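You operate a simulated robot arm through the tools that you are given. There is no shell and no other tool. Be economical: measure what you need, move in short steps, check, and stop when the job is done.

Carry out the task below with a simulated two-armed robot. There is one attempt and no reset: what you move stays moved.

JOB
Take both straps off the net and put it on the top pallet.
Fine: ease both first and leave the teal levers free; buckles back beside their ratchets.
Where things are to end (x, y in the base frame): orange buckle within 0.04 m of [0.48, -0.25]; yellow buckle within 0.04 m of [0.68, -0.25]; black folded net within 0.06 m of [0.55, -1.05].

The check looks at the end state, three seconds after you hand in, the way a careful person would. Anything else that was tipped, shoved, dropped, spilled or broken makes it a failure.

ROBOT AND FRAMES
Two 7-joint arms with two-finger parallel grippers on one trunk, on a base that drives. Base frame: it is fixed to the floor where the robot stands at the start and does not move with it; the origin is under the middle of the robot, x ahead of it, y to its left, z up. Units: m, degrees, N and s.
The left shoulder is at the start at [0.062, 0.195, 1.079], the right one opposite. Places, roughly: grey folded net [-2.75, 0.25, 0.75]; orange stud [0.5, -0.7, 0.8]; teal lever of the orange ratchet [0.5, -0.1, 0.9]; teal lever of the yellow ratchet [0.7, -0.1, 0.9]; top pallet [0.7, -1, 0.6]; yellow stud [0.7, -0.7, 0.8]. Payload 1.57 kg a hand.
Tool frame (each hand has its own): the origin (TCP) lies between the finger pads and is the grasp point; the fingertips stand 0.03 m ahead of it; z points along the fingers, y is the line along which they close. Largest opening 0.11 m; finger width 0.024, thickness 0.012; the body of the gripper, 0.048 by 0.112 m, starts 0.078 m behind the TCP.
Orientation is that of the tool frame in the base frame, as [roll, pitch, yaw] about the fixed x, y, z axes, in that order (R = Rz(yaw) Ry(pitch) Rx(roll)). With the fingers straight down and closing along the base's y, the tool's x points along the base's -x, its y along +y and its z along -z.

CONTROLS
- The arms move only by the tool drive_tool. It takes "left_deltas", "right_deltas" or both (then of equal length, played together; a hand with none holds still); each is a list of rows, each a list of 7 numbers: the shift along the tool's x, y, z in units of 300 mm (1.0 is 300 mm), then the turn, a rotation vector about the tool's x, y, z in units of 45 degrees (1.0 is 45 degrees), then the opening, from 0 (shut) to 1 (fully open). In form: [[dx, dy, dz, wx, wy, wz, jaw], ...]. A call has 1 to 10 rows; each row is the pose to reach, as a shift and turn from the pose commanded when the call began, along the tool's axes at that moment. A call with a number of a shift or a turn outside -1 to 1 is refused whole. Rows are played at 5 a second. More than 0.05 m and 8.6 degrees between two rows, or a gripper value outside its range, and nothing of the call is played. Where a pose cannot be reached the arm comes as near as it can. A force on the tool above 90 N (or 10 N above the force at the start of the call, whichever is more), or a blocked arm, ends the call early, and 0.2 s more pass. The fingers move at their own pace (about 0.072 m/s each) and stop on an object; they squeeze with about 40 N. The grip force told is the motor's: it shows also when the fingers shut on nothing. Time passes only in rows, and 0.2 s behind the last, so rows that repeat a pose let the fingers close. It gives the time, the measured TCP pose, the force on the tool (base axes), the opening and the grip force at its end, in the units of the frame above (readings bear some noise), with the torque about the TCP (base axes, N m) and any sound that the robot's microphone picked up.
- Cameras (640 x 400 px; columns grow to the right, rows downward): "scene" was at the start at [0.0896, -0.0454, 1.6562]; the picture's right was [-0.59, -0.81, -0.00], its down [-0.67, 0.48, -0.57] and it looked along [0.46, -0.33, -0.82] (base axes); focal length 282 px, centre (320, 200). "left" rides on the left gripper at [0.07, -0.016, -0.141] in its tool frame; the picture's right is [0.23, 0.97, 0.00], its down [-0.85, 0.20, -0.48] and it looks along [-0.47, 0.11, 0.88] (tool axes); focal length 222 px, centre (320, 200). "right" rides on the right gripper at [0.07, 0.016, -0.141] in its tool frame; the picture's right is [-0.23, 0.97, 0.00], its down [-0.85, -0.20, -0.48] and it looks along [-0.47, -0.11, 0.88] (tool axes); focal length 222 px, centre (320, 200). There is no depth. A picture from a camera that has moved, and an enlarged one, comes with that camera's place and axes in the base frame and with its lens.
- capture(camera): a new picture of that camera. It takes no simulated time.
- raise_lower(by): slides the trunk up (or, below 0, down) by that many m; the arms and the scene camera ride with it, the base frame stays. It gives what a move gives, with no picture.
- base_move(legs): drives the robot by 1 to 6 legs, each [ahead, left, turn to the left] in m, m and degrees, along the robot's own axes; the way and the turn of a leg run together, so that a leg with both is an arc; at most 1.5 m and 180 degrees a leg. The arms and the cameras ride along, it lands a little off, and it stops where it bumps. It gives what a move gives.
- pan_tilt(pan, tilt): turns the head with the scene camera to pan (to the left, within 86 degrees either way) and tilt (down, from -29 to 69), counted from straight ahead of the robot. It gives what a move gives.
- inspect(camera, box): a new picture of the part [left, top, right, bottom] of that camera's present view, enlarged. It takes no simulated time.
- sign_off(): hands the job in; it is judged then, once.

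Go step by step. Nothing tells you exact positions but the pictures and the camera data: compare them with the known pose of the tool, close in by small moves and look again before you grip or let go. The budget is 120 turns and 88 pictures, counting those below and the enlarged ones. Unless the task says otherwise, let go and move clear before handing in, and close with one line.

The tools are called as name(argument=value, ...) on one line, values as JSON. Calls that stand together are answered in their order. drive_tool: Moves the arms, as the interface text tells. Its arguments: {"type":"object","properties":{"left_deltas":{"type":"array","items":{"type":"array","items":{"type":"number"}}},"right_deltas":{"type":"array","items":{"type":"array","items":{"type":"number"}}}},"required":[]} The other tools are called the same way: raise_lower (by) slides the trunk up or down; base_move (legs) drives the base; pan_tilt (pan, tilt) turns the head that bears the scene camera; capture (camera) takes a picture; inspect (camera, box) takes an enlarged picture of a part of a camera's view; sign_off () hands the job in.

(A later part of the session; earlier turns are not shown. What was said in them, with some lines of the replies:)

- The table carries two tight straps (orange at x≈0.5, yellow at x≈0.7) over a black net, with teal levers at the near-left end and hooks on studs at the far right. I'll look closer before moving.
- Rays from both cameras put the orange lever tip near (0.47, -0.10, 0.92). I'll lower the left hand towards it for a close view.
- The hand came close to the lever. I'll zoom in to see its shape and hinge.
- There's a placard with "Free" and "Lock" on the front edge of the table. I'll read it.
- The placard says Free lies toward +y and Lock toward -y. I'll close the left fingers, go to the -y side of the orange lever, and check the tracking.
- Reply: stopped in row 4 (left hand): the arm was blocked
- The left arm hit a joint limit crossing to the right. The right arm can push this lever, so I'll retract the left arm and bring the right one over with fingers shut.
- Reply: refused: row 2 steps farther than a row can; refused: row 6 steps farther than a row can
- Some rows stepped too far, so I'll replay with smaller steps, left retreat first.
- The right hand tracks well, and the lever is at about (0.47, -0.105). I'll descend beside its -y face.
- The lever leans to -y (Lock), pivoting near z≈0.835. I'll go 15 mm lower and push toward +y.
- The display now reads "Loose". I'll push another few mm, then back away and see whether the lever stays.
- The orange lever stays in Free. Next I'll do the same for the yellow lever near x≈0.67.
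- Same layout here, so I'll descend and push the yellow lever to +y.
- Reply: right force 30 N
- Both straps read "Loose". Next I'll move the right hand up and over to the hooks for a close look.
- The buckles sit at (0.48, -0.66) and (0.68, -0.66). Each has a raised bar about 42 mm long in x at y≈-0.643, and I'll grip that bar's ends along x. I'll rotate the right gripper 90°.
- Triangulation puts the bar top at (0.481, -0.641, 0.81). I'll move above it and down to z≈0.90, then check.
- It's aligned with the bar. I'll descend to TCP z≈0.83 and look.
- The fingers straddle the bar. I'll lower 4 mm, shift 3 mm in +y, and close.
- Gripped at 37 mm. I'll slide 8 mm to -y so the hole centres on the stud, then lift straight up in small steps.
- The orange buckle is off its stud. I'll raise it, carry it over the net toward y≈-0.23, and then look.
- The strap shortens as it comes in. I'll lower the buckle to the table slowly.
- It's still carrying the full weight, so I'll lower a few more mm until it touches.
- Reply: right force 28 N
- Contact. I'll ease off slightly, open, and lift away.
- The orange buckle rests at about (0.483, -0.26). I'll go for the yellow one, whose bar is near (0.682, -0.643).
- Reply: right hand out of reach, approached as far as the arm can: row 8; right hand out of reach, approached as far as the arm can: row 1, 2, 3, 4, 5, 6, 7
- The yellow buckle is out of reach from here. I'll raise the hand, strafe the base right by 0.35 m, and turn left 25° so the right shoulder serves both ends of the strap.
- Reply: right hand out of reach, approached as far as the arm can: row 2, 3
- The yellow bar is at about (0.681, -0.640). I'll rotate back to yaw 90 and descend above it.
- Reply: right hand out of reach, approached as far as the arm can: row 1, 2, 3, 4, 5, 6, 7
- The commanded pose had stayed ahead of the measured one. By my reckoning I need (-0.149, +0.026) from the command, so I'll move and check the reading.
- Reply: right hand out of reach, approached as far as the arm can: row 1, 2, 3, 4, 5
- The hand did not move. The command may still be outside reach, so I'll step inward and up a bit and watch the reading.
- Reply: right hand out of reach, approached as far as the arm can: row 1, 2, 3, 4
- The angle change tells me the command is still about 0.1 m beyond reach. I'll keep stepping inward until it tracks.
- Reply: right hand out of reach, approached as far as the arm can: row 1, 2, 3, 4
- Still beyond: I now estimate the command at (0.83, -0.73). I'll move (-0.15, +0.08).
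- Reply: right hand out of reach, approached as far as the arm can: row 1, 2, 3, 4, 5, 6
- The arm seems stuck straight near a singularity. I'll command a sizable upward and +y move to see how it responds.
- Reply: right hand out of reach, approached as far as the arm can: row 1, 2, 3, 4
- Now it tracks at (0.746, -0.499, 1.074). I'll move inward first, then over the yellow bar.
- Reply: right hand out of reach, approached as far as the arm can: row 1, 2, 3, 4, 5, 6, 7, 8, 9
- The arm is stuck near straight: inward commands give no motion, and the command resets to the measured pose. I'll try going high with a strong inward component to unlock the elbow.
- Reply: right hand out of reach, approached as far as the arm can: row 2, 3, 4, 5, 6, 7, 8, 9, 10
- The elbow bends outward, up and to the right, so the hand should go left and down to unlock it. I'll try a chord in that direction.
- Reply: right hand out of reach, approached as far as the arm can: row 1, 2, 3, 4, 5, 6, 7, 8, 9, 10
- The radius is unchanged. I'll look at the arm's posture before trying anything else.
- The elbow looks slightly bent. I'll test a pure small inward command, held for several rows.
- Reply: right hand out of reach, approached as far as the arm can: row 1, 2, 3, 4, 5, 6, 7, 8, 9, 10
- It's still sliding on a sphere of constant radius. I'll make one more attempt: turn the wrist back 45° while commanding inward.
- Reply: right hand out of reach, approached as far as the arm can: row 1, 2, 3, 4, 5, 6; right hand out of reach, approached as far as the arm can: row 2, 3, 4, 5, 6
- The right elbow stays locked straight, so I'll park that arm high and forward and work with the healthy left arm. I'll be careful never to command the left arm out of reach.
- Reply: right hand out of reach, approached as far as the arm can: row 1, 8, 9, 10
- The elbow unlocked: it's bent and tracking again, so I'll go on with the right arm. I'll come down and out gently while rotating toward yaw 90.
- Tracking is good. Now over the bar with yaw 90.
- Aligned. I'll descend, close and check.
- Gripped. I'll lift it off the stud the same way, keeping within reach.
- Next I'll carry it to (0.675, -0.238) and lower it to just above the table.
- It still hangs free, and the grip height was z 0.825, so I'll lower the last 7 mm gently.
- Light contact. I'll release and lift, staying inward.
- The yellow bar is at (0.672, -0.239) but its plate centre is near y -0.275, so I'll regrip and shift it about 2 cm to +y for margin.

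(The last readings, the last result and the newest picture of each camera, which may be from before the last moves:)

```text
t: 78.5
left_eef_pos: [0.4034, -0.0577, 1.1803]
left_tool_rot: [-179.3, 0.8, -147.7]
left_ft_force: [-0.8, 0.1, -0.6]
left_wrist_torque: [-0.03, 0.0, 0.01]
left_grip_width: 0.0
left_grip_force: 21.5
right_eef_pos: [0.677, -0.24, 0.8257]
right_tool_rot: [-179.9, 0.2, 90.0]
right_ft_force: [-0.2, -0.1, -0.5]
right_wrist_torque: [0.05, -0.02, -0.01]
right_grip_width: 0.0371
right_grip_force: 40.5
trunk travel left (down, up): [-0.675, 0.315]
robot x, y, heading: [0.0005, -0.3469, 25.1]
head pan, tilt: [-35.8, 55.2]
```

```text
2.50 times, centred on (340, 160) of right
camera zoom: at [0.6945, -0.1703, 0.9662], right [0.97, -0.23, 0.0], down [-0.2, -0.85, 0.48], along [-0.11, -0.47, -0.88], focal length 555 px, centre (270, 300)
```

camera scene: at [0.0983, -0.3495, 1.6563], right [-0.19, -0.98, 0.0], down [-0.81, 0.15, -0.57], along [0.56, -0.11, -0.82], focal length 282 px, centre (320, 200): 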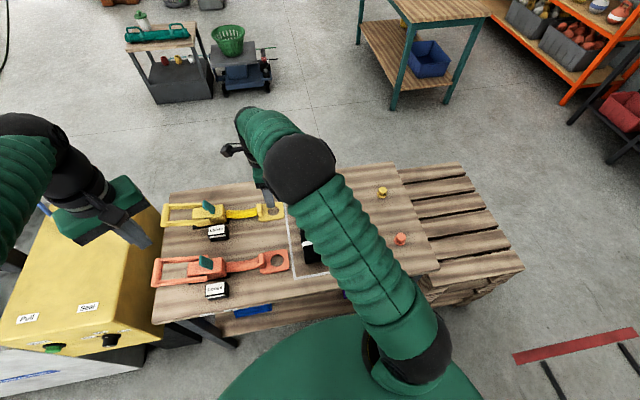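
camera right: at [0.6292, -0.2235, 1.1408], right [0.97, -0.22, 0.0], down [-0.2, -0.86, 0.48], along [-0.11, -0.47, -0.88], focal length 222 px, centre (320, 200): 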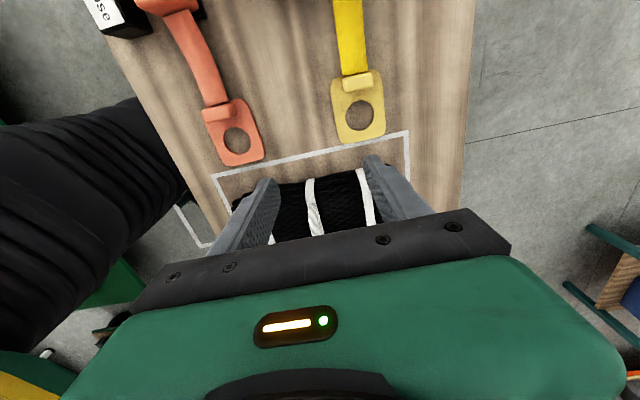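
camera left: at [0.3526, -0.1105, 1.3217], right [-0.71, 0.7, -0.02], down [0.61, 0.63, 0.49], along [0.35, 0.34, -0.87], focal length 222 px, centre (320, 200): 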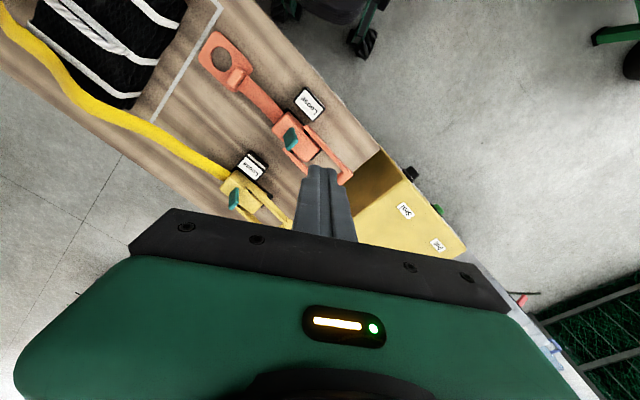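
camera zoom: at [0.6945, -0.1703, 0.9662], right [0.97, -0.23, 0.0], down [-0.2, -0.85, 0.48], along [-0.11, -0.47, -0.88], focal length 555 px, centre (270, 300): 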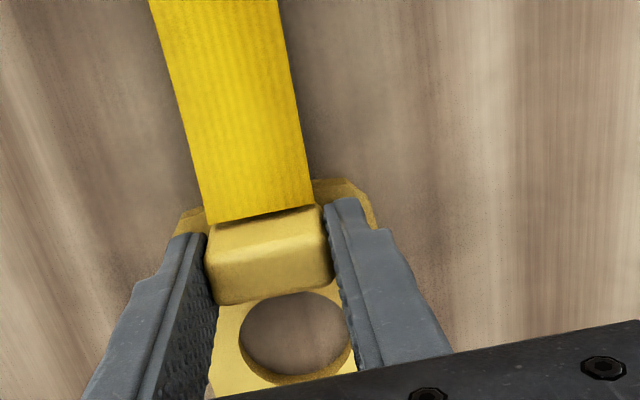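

Gripped. I'll lift 6 mm, shift 18 mm to +y, set down, release, and retreat inward.

drive_tool(right_deltas=[[0, 0, -0.02, 0, 0, 0, 0.1], [0.03, 0, -0.02, 0, 0, 0, 0.1], [0.06, 0, -0.02, 0, 0, 0, 0.1], [0.06, 0, -0.008, 0, 0, 0, 0.1], [0.06, 0, 0.0, 0, 0, 0, 0.1], [0.06, 0, 0.0, 0, 0, 0, 0.1], [0.06, 0, 0.0, 0, 0, 0, 0.5], [0.06, 0, 0, 0, 0, 0, 0.65], [0.06, 0, 0, 0, 0, 0, 0.65]])

drive_tool(right_deltas=[[0, 0, -0.1, 0, 0, 0, 0.65], [0, 0, -0.22, 0, 0, 0, 0.65], [-0.05, -0.05, -0.36, 0, 0, 0, 0.65], [-0.12, -0.12, -0.48, 0, 0, 0, 0.65], [-0.22, -0.18, -0.58, 0, 0, 0, 0.65], [-0.34, -0.24, -0.65, 0, 0, 0, 0.65], [-0.46, -0.3, -0.7, 0, 0, 0, 0.65], [-0.58, -0.36, -0.75, 0, 0, 0, 0.65]])

capture(camera="right")

capture(camera="scene")

```text
t: 80.5
left_eef_pos: [0.4025, -0.0583, 1.1799]
left_tool_rot: [-179.2, 0.8, -147.7]
left_ft_force: [-0.6, -0.2, -0.3]
left_wrist_torque: [0.02, 0.0, -0.01]
left_grip_width: 0.0
left_grip_force: 21.3
right_eef_pos: [0.6766, -0.221, 0.8254]
right_tool_rot: [180.0, 0.1, 90.2]
right_ft_force: [-1.0, 0.2, 0.4]
right_wrist_torque: [0.02, 0.01, 0.01]
right_grip_width: 0.0717
right_grip_force: 0.0
trunk travel left (down, up): [-0.675, 0.315]
robot x, y, heading: [-0.0014, -0.3478, 25.6]
head pan, tilt: [-35.8, 55.2]
```

```text
t: 82.3
left_eef_pos: [0.4031, -0.0601, 1.1807]
left_tool_rot: [-179.3, 0.8, -147.8]
left_ft_force: [-0.4, -0.9, 0.1]
left_wrist_torque: [0.02, -0.04, 0.0]
left_grip_width: 0.0001
left_grip_force: 21.5
right_eef_pos: [0.5667, -0.3969, 1.0517]
right_tool_rot: [179.9, 0.0, 90.2]
right_ft_force: [-0.8, -0.7, 0.7]
right_wrist_torque: [0.02, -0.04, 0.01]
right_grip_width: 0.0716
right_grip_force: 0.0
trunk travel left (down, up): [-0.675, 0.315]
robot x, y, heading: [0.0004, -0.3493, 25.3]
head pan, tilt: [-35.8, 55.2]
```

```text
37 pictures are left
camera right: at [0.5843, -0.3278, 1.1926], right [0.97, -0.22, 0.0], down [-0.2, -0.86, 0.48], along [-0.11, -0.47, -0.88], focal length 222 px, centre (320, 200)
```

right: 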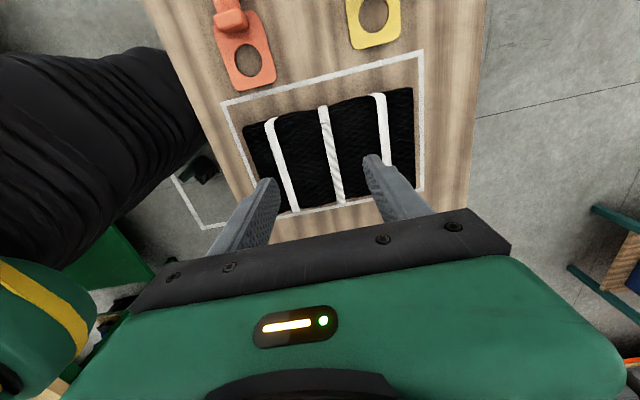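

```text
36 pictures are left
camera scene: at [0.0988, -0.3508, 1.6563], right [-0.19, -0.98, 0.0], down [-0.81, 0.15, -0.57], along [0.56, -0.1, -0.82], focal length 282 px, centre (320, 200)
```

scene: 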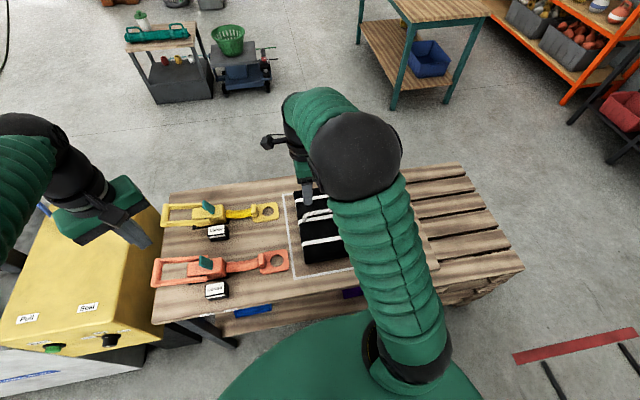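

Both buckles are placed. I'll zoom in on the net's rope handle.

inspect(camera="right", box=[230, 70, 430, 220])

inspect(camera="scene", box=[270, 170, 390, 280])

```text
2.67 times, centred on (330, 145) of right
camera zoom: at [0.5843, -0.3278, 1.1926], right [0.97, -0.22, 0.0], down [-0.2, -0.86, 0.48], along [-0.11, -0.47, -0.88], focal length 592 px, centre (293, 347)
```

zoom: 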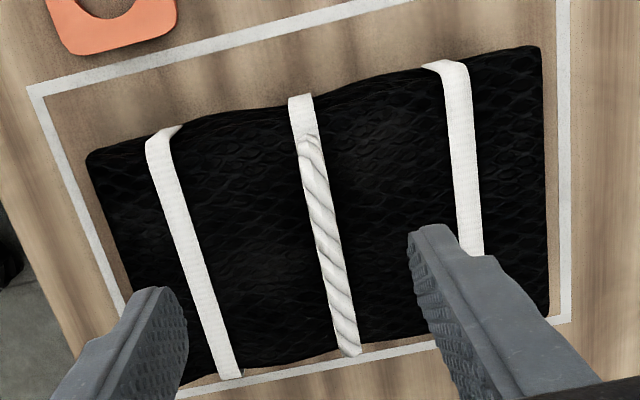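

```text
3.64 times, centred on (330, 225) of scene
camera zoom: at [0.0988, -0.3508, 1.6563], right [-0.19, -0.98, 0.0], down [-0.81, 0.15, -0.57], along [0.56, -0.1, -0.82], focal length 1024 px, centre (284, 109)
```

zoom: 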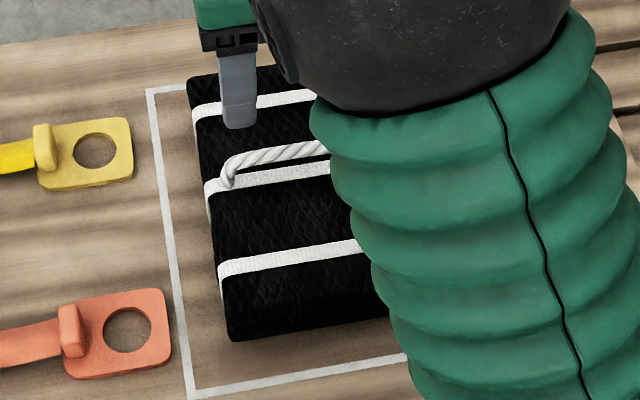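

The rope handle runs along y from -0.384 to -0.515 at x≈0.578, top z≈0.89. I'll go above its middle.

drive_tool(right_deltas=[[-0.09, 0.02, 0.06, 0, 0, 0, 0.65], [-0.173, 0.038, 0.15, 0, 0, 0, 0.65], [-0.173, 0.038, 0.28, 0, 0, 0, 0.65], [-0.173, 0.038, 0.33, 0, 0, 0, 0.65], [-0.173, 0.038, 0.33, 0, 0, 0, 0.65]])

capture(camera="right")

```text
t: 83.5
left_eef_pos: [0.4032, -0.058, 1.1812]
left_tool_rot: [-179.3, 0.9, -147.8]
left_ft_force: [-0.1, 0.3, -0.4]
left_wrist_torque: [0.03, 0.02, -0.02]
left_grip_width: 0.0
left_grip_force: 21.2
right_eef_pos: [0.5791, -0.4482, 0.9526]
right_tool_rot: [-180.0, 0.0, 90.2]
right_ft_force: [-0.3, 0.0, 0.7]
right_wrist_torque: [-0.02, 0.03, 0.0]
right_grip_width: 0.0714
right_grip_force: 0.0
trunk travel left (down, up): [-0.675, 0.315]
robot x, y, heading: [0.002, -0.3504, 25.1]
head pan, tilt: [-35.8, 55.2]
```

```text
33 pictures are left
camera right: at [0.5968, -0.3785, 1.093], right [0.97, -0.23, 0.0], down [-0.2, -0.86, 0.48], along [-0.11, -0.47, -0.88], focal length 222 px, centre (320, 200)
```

right: 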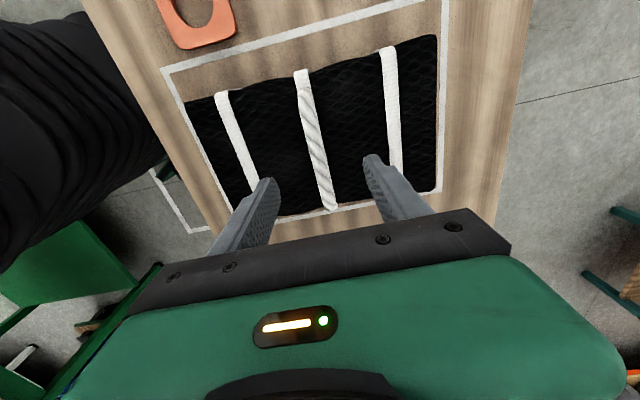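

Centred on the rope. I'll descend so the rope sits between the pads, then look.

drive_tool(right_deltas=[[0, 0.003, 0.07, 0, 0, 0, 0.5], [0, 0.003, 0.14, 0, 0, 0, 0.5], [0, 0.003, 0.19, 0, 0, 0, 0.5], [0, 0.003, 0.19, 0, 0, 0, 0.5]])

inspect(camera="right", box=[200, 40, 460, 220])

```text
t: 84.5
left_eef_pos: [0.4039, -0.0577, 1.1799]
left_tool_rot: [-179.1, 0.7, -147.7]
left_ft_force: [0.1, 0.0, -0.7]
left_wrist_torque: [0.0, 0.0, 0.03]
left_grip_width: 0.0
left_grip_force: 20.9
right_eef_pos: [0.5819, -0.448, 0.8954]
right_tool_rot: [-180.0, 0.1, 90.2]
right_ft_force: [0.1, 0.6, -0.1]
right_wrist_torque: [0.02, -0.01, 0.0]
right_grip_width: 0.0553
right_grip_force: 0.0
trunk travel left (down, up): [-0.675, 0.315]
robot x, y, heading: [0.0012, -0.3494, 25.0]
head pan, tilt: [-35.8, 55.2]
```

```text
2.22 times, centred on (330, 130) of right
camera zoom: at [0.5983, -0.3785, 1.0357], right [0.97, -0.23, 0.0], down [-0.2, -0.85, 0.48], along [-0.11, -0.47, -0.88], focal length 494 px, centre (298, 356)
```

zoom: 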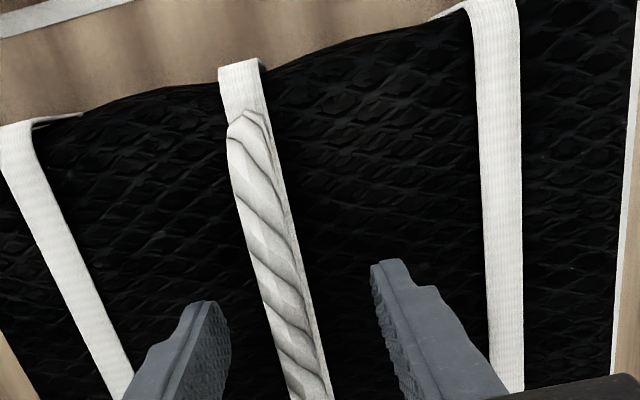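

Good. I'll close on the rope and try a small lift.

drive_tool(right_deltas=[[0, 0, 0.01, 0, 0, 0, 0.2], [0, 0, 0.01, 0, 0, 0, 0], [0, 0, 0.01, 0, 0, 0, 0], [0, 0, 0.01, 0, 0, 0, 0], [0, 0, -0.03, 0, 0, 0, 0], [0, 0, -0.08, 0, 0, 0, 0], [0, 0, -0.13, 0, 0, 0, 0], [0, 0, -0.13, 0, 0, 0, 0]])

capture(camera="right")

capture(camera="scene")

```text
t: 86.3
left_eef_pos: [0.4057, -0.0598, 1.1801]
left_tool_rot: [-179.3, 0.7, -147.7]
left_ft_force: [-0.3, 0.0, -0.1]
left_wrist_torque: [0.01, -0.03, -0.01]
left_grip_width: 0.0001
left_grip_force: 20.8
right_eef_pos: [0.5815, -0.4483, 0.9322]
right_tool_rot: [-180.0, 0.1, 90.0]
right_ft_force: [0.4, 0.1, -9.3]
right_wrist_torque: [-0.01, -0.02, 0.01]
right_grip_width: 0.0137
right_grip_force: 30.0
trunk travel left (down, up): [-0.675, 0.315]
robot x, y, heading: [0.0, -0.3495, 25.2]
head pan, tilt: [-35.8, 55.2]
```

```text
31 pictures are left
camera right: at [0.5991, -0.379, 1.0736], right [0.97, -0.23, 0.0], down [-0.2, -0.85, 0.48], along [-0.11, -0.47, -0.88], focal length 222 px, centre (320, 200)
```

right: 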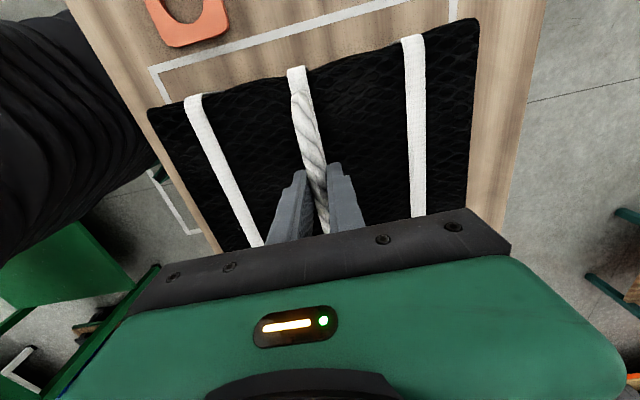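

```text
30 pictures are left
camera scene: at [0.1034, -0.3493, 1.656], right [-0.19, -0.98, 0.0], down [-0.81, 0.15, -0.57], along [0.56, -0.11, -0.82], focal length 282 px, centre (320, 200)
```

scene: 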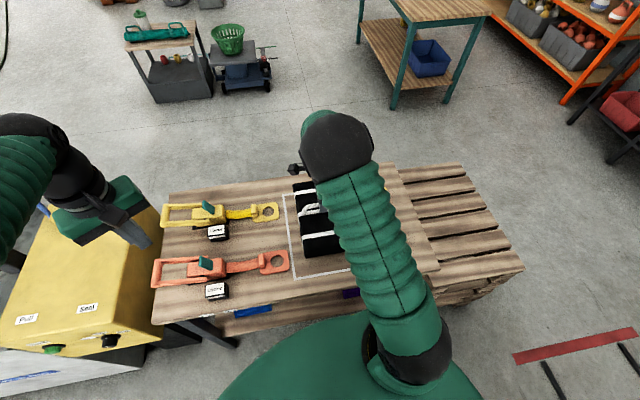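

The net hangs level and weighs about 0.95 kg. I'll lift it to z≈1.05, then drive the base 0.6 m to the right, parallel to the table.

drive_tool(right_deltas=[[0, 0, -0.1, 0, 0, 0, 0], [0, 0, -0.2, 0, 0, 0, 0], [0, 0, -0.3, 0, 0, 0, 0], [0, -0.05, -0.4, 0, 0, 0, 0], [0, -0.1, -0.4, 0, 0, 0, 0]])

base_move(legs=[[-0.127, -0.272, 0], [-0.127, -0.272, 0]])

capture(camera="right")

capture(camera="scene")

```text
t: 87.5
left_eef_pos: [0.4043, -0.0584, 1.1806]
left_tool_rot: [-179.2, 0.9, -147.7]
left_ft_force: [0.3, -0.5, 0.8]
left_wrist_torque: [0.01, -0.04, 0.0]
left_grip_width: 0.0001
left_grip_force: 21.1
right_eef_pos: [0.5495, -0.4493, 1.0547]
right_tool_rot: [-180.0, 0.1, 90.2]
right_ft_force: [0.8, -0.2, -9.3]
right_wrist_torque: [0.01, -0.02, -0.02]
right_grip_width: 0.0134
right_grip_force: 29.7
trunk travel left (down, up): [-0.675, 0.315]
robot x, y, heading: [-0.0007, -0.3484, 25.0]
head pan, tilt: [-35.8, 55.2]
```

```text
t: 91.2
left_eef_pos: [0.4003, -0.6433, 1.1781]
left_tool_rot: [-178.6, 0.6, -147.7]
left_ft_force: [-0.5, 1.1, 0.4]
left_wrist_torque: [-0.14, -0.03, 0.0]
left_grip_width: 0.0
left_grip_force: 21.8
right_eef_pos: [0.5462, -1.035, 1.057]
right_tool_rot: [179.8, 0.7, 90.1]
right_ft_force: [-0.9, 1.3, -9.4]
right_wrist_torque: [0.02, 0.0, 0.04]
right_grip_width: 0.0138
right_grip_force: 30.6
trunk travel left (down, up): [-0.675, 0.315]
robot x, y, heading: [-0.0016, -0.9471, 25.1]
head pan, tilt: [-35.8, 55.2]
```

```text
29 pictures are left
camera right: at [0.5629, -0.9631, 1.1971], right [0.97, -0.23, 0.01], down [-0.2, -0.85, 0.49], along [-0.11, -0.48, -0.87], focal length 222 px, centre (320, 200)
```

right: 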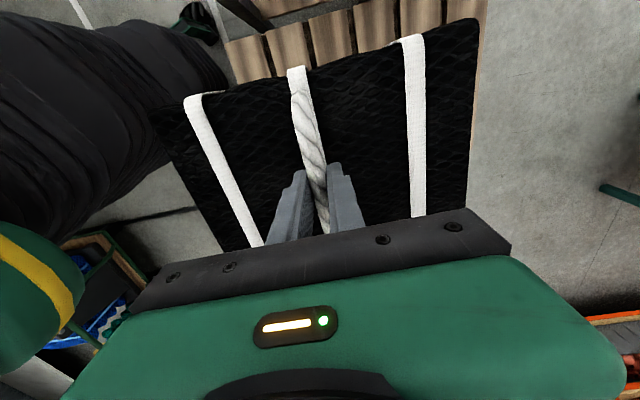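

```text
28 pictures are left
camera scene: at [0.0952, -0.9271, 1.6563], right [-0.19, -0.98, 0.01], down [-0.81, 0.15, -0.57], along [0.56, -0.12, -0.82], focal length 282 px, centre (320, 200)
```

scene: 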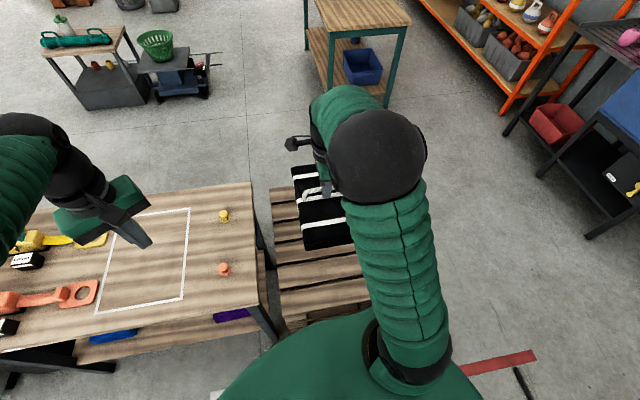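

The pallet spans roughly x 0.35–0.90, y -0.8 to -1.21, so the target is fine. I'll lower the net to TCP z≈0.80 over (0.55, -1.05) and check clearance.

drive_tool(right_deltas=[[-0.05, 0.013, 0.08, 0, 0, 0, 0], [-0.05, 0.013, 0.2, 0, 0, 0, 0], [-0.05, 0.013, 0.33, 0, 0, 0, 0], [-0.05, 0.013, 0.46, 0, 0, 0, 0], [-0.05, 0.013, 0.58, 0, 0, 0, 0], [-0.05, 0.013, 0.7, 0, 0, 0, 0], [-0.05, 0.013, 0.8, 0, 0, 0, 0], [-0.05, 0.013, 0.857, 0, 0, 0, 0], [-0.05, 0.013, 0.857, 0, 0, 0, 0]])

capture(camera="scene")

capture(camera="left")

```text
t: 93.2
left_eef_pos: [0.4039, -0.6624, 1.182]
left_tool_rot: [-179.5, 1.0, -147.6]
left_ft_force: [0.7, 0.0, 0.0]
left_wrist_torque: [0.04, -0.01, -0.04]
left_grip_width: 0.0
left_grip_force: 21.6
right_eef_pos: [0.554, -1.0644, 0.7954]
right_tool_rot: [-179.9, -0.2, 90.1]
right_ft_force: [0.3, -1.0, -8.3]
right_wrist_torque: [0.01, 0.03, 0.01]
right_grip_width: 0.0134
right_grip_force: 30.0
trunk travel left (down, up): [-0.675, 0.315]
robot x, y, heading: [-0.0001, -0.9436, 25.0]
head pan, tilt: [-35.8, 55.2]
```

```text
27 pictures are left
camera scene: at [0.1046, -0.9525, 1.6559], right [-0.19, -0.98, 0.0], down [-0.81, 0.15, -0.57], along [0.56, -0.1, -0.82], focal length 282 px, centre (320, 200)
```

scene: 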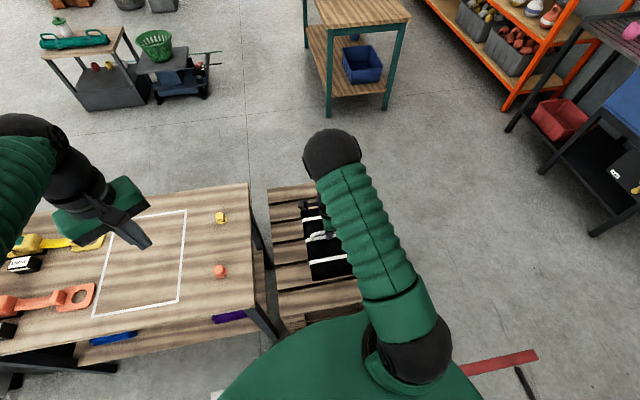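

```text
26 pictures are left
camera left: at [0.3528, -0.7136, 1.3226], right [-0.71, 0.7, -0.01], down [0.61, 0.62, 0.49], along [0.35, 0.34, -0.87], focal length 222 px, centre (320, 200)
```

left: 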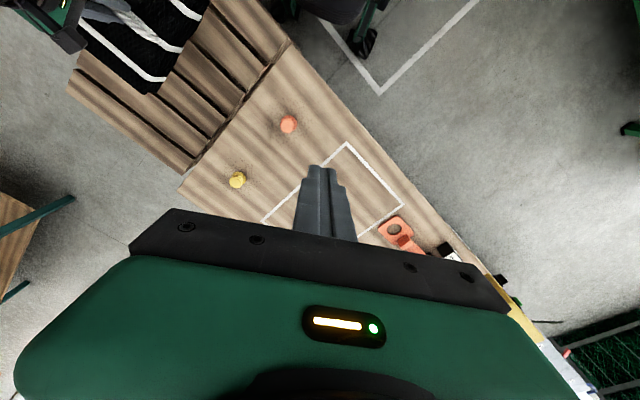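

The pallet top is at about z 0.58, so contact should come near TCP z≈0.69. I'll correct y by +14 mm and descend in slow steps.

drive_tool(right_deltas=[[0.02, -0.01, 0.06, 0, 0, 0, 0], [0.045, -0.013, 0.13, 0, 0, 0, 0], [0.045, -0.013, 0.19, 0, 0, 0, 0], [0.045, -0.013, 0.23, 0, 0, 0, 0], [0.045, -0.013, 0.26, 0, 0, 0, 0]])

```text
t: 94.4
left_eef_pos: [0.4042, -0.6566, 1.1814]
left_tool_rot: [-179.3, 0.8, -147.7]
left_ft_force: [0.4, 1.0, 0.1]
left_wrist_torque: [-0.03, 0.02, -0.04]
left_grip_width: 0.0
left_grip_force: 21.4
right_eef_pos: [0.5483, -1.0477, 0.7189]
right_tool_rot: [-179.9, -0.1, 90.2]
right_ft_force: [0.1, 0.0, -9.0]
right_wrist_torque: [-0.03, 0.01, 0.02]
right_grip_width: 0.0138
right_grip_force: 30.4
trunk travel left (down, up): [-0.675, 0.315]
robot x, y, heading: [-0.0001, -0.9445, 25.1]
head pan, tilt: [-35.8, 55.2]
```

drive_tool(right_deltas=[[0, 0, 0.02, 0, 0, 0, 0], [0, 0, 0.04, 0, 0, 0, 0], [0, 0, 0.055, 0, 0, 0, 0], [0, 0, 0.065, 0, 0, 0, 0]])

capture(camera="right")

inspect(camera="scene", box=[260, 170, 380, 300])

```text
t: 95.4
left_eef_pos: [0.4023, -0.6572, 1.1814]
left_tool_rot: [-179.4, 0.8, -147.7]
left_ft_force: [-0.6, 0.4, 0.4]
left_wrist_torque: [0.03, -0.01, -0.02]
left_grip_width: 0.0002
left_grip_force: 21.3
right_eef_pos: [0.549, -1.048, 0.6992]
right_tool_rot: [180.0, 0.1, 90.1]
right_ft_force: [0.5, 0.2, -8.9]
right_wrist_torque: [0.02, 0.03, 0.02]
right_grip_width: 0.0135
right_grip_force: 30.2
trunk travel left (down, up): [-0.675, 0.315]
robot x, y, heading: [0.0026, -0.9457, 25.1]
head pan, tilt: [-35.8, 55.2]
```

```text
25 pictures are left
camera right: at [0.5661, -0.9789, 0.8403], right [0.97, -0.23, 0.0], down [-0.2, -0.86, 0.48], along [-0.11, -0.47, -0.88], focal length 222 px, centre (320, 200)
```

right: 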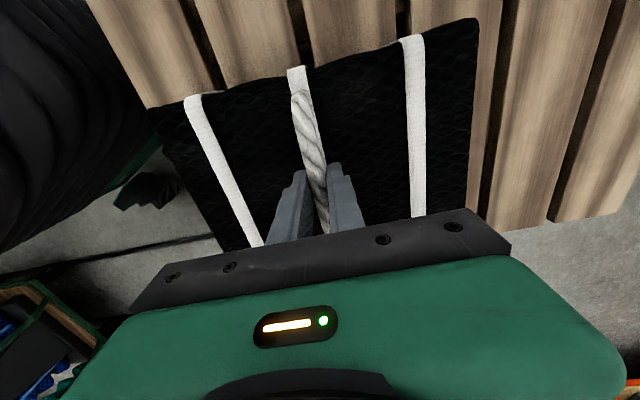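

```text
3.08 times, centred on (320, 235) of scene
camera zoom: at [0.1026, -0.947, 1.656], right [-0.19, -0.98, 0.0], down [-0.81, 0.15, -0.57], along [0.56, -0.11, -0.82], focal length 867 px, centre (320, 92)
```

zoom: 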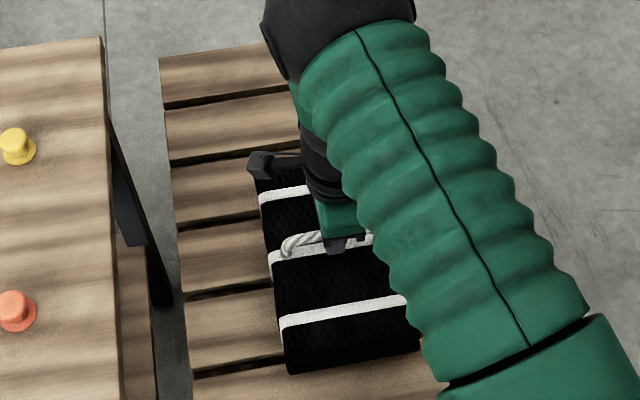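

Still hanging. I'll continue down slowly.

drive_tool(right_deltas=[[0, 0, 0.015, 0, 0, 0, 0], [0, 0, 0.03, 0, 0, 0, 0], [0, 0, 0.04, 0, 0, 0, 0], [0, 0, 0.045, 0, 0, 0, 0]])

```text
t: 96.4
left_eef_pos: [0.403, -0.6577, 1.181]
left_tool_rot: [-179.4, 0.8, -147.8]
left_ft_force: [0.0, -0.2, -0.2]
left_wrist_torque: [0.01, -0.02, 0.02]
left_grip_width: 0.0
left_grip_force: 21.5
right_eef_pos: [0.5482, -1.0497, 0.6861]
right_tool_rot: [-180.0, -0.1, 90.0]
right_ft_force: [0.4, 0.3, -8.1]
right_wrist_torque: [-0.01, 0.01, -0.01]
right_grip_width: 0.0133
right_grip_force: 30.2
trunk travel left (down, up): [-0.675, 0.315]
robot x, y, heading: [-0.0017, -0.9461, 25.0]
head pan, tilt: [-35.8, 55.2]
```

drive_tool(right_deltas=[[0, 0, 0.015, 0, 0, 0, 0], [0, 0, 0.025, 0, 0, 0, 0], [0, 0, 0.03, 0, 0, 0, 0], [0, 0, 0.03, 0, 0, 0, 0]])

```text
t: 97.4
left_eef_pos: [0.4024, -0.659, 1.1808]
left_tool_rot: [-179.4, 0.8, -147.8]
left_ft_force: [0.3, 0.4, 0.5]
left_wrist_torque: [0.02, -0.01, -0.01]
left_grip_width: 0.0001
left_grip_force: 21.1
right_eef_pos: [0.5484, -1.0484, 0.6763]
right_tool_rot: [-179.9, 0.0, 90.1]
right_ft_force: [-0.7, 0.2, -8.7]
right_wrist_torque: [-0.03, 0.01, 0.01]
right_grip_width: 0.0136
right_grip_force: 30.4
trunk travel left (down, up): [-0.675, 0.315]
robot x, y, heading: [-0.0005, -0.9473, 24.9]
head pan, tilt: [-35.8, 55.2]
```

drive_tool(right_deltas=[[0, 0, 0.012, 0, 0, 0, 0], [0, 0, 0.024, 0, 0, 0, 0], [0, 0, 0.034, 0, 0, 0, 0], [0, 0, 0.034, 0, 0, 0, 0]])

inspect(camera="right", box=[120, 0, 520, 240])

```text
t: 98.4
left_eef_pos: [0.3981, -0.6556, 1.1843]
left_tool_rot: [-179.0, 1.0, -147.8]
left_ft_force: [-0.5, -0.2, -0.9]
left_wrist_torque: [0.03, 0.02, 0.0]
left_grip_width: 0.0001
left_grip_force: 20.8
right_eef_pos: [0.5486, -1.0485, 0.672]
right_tool_rot: [179.5, 0.1, 90.1]
right_ft_force: [4.1, -4.7, 40.5]
right_wrist_torque: [0.3, 0.0, -0.03]
right_grip_width: 0.0136
right_grip_force: 29.9
trunk travel left (down, up): [-0.675, 0.315]
robot x, y, heading: [0.0002, -0.9448, 24.9]
head pan, tilt: [-35.8, 55.2]
```

```text
1.60 times, centred on (320, 120) of right
camera zoom: at [0.5647, -0.9787, 0.8128], right [0.97, -0.23, 0.01], down [-0.2, -0.85, 0.48], along [-0.1, -0.47, -0.88], focal length 355 px, centre (320, 328)
```

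zoom: 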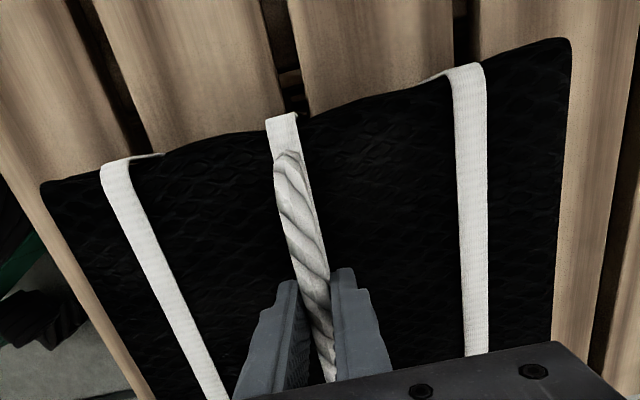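

The net sits on the pallet. I'll relieve the pressure, open, and rise clear.

drive_tool(right_deltas=[[0, 0, -0.02, 0, 0, 0, 0], [0, 0, -0.02, 0, 0, 0, 0.2], [0, 0, -0.02, 0, 0, 0, 0.45], [0, 0, -0.02, 0, 0, 0, 0.5], [0, 0, -0.02, 0, 0, 0, 0.5], [0, 0, -0.1, 0, 0, 0, 0.5], [0, 0, -0.22, 0, 0, 0, 0.5], [0, 0, -0.36, 0, 0, 0, 0.5], [0, 0, -0.52, 0, 0, 0, 0.5], [0, 0, -0.68, 0, 0, 0, 0.5]])

capture(camera="right")

capture(camera="scene")

```text
t: 100.6
left_eef_pos: [0.4013, -0.6569, 1.1811]
left_tool_rot: [-179.3, 1.0, -147.7]
left_ft_force: [0.0, -0.2, 0.4]
left_wrist_torque: [-0.02, 0.0, 0.03]
left_grip_width: 0.0002
left_grip_force: 21.5
right_eef_pos: [0.5467, -1.0487, 0.8746]
right_tool_rot: [179.9, 0.0, 90.1]
right_ft_force: [-1.3, -0.3, 0.3]
right_wrist_torque: [0.0, -0.01, -0.01]
right_grip_width: 0.0551
right_grip_force: 0.1
trunk travel left (down, up): [-0.675, 0.315]
robot x, y, heading: [-0.0028, -0.9466, 24.8]
head pan, tilt: [-35.8, 55.2]
```

```text
22 pictures are left
camera right: at [0.563, -0.9781, 1.0144], right [0.97, -0.23, 0.0], down [-0.2, -0.86, 0.48], along [-0.11, -0.47, -0.88], focal length 222 px, centre (320, 200)
```

right: 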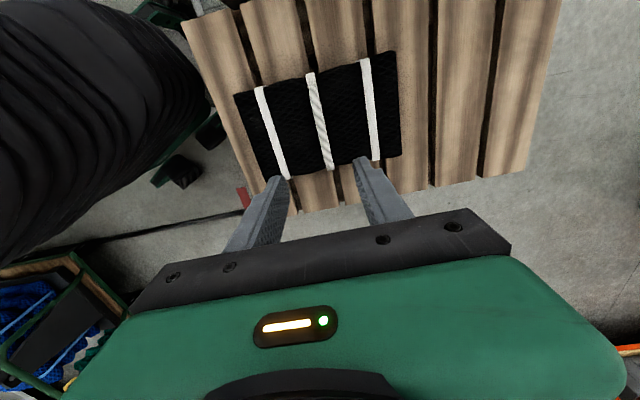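

```text
21 pictures are left
camera scene: at [0.0978, -0.9459, 1.6563], right [-0.19, -0.98, 0.0], down [-0.81, 0.15, -0.57], along [0.56, -0.11, -0.82], focal length 282 px, centre (320, 200)
```

scene: 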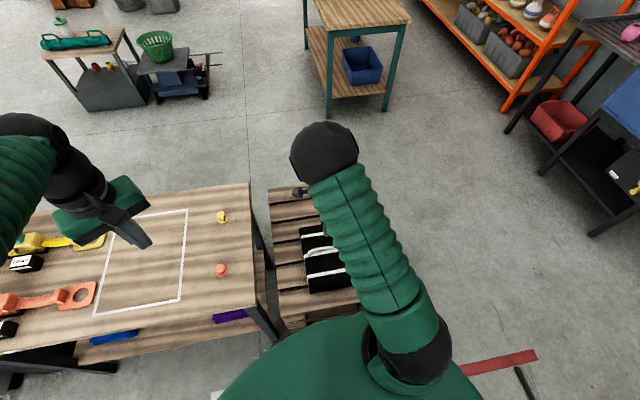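

The net rests flat on the pallet at about (0.55, -1.05). I'll take a last look at the straps and levers.

pan_tilt(pan=15, tilt=45)

capture(camera="scene")

```text
t: 101.8
left_eef_pos: [0.4016, -0.6572, 1.1822]
left_tool_rot: [-179.3, 0.9, -147.7]
left_ft_force: [0.2, -0.7, -0.3]
left_wrist_torque: [0.01, -0.02, 0.0]
left_grip_width: 0.0
left_grip_force: 21.0
right_eef_pos: [0.5484, -1.0475, 0.8719]
right_tool_rot: [-180.0, 0.0, 90.1]
right_ft_force: [0.6, -0.3, 0.4]
right_wrist_torque: [-0.03, -0.01, -0.01]
right_grip_width: 0.0549
right_grip_force: 0.0
trunk travel left (down, up): [-0.675, 0.315]
robot x, y, heading: [-0.0003, -0.9453, 25.1]
head pan, tilt: [15.0, 45.0]
```

```text
20 pictures are left
camera scene: at [0.0916, -0.8807, 1.6699], right [0.64, -0.77, 0.0], down [-0.54, -0.46, -0.71], along [0.54, 0.46, -0.71], focal length 282 px, centre (320, 200)
```

scene: 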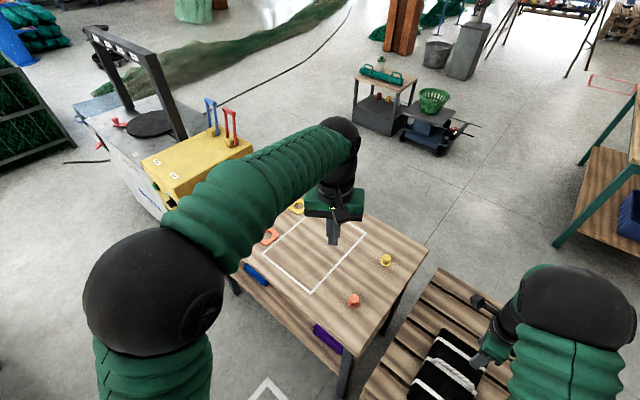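

Both displays last read "Loose" with the levers at Free. The buckles lie by their ratchets, the net is on the pallet, and both hands are clear, so I'm handing in.

sign_off()

```text
The job is handed in.
```

I eased both straps and unhooked them, put the buckles beside their ratchets with the teal levers at Free, and set the net on the top pallet at about (0.55, -1.05).
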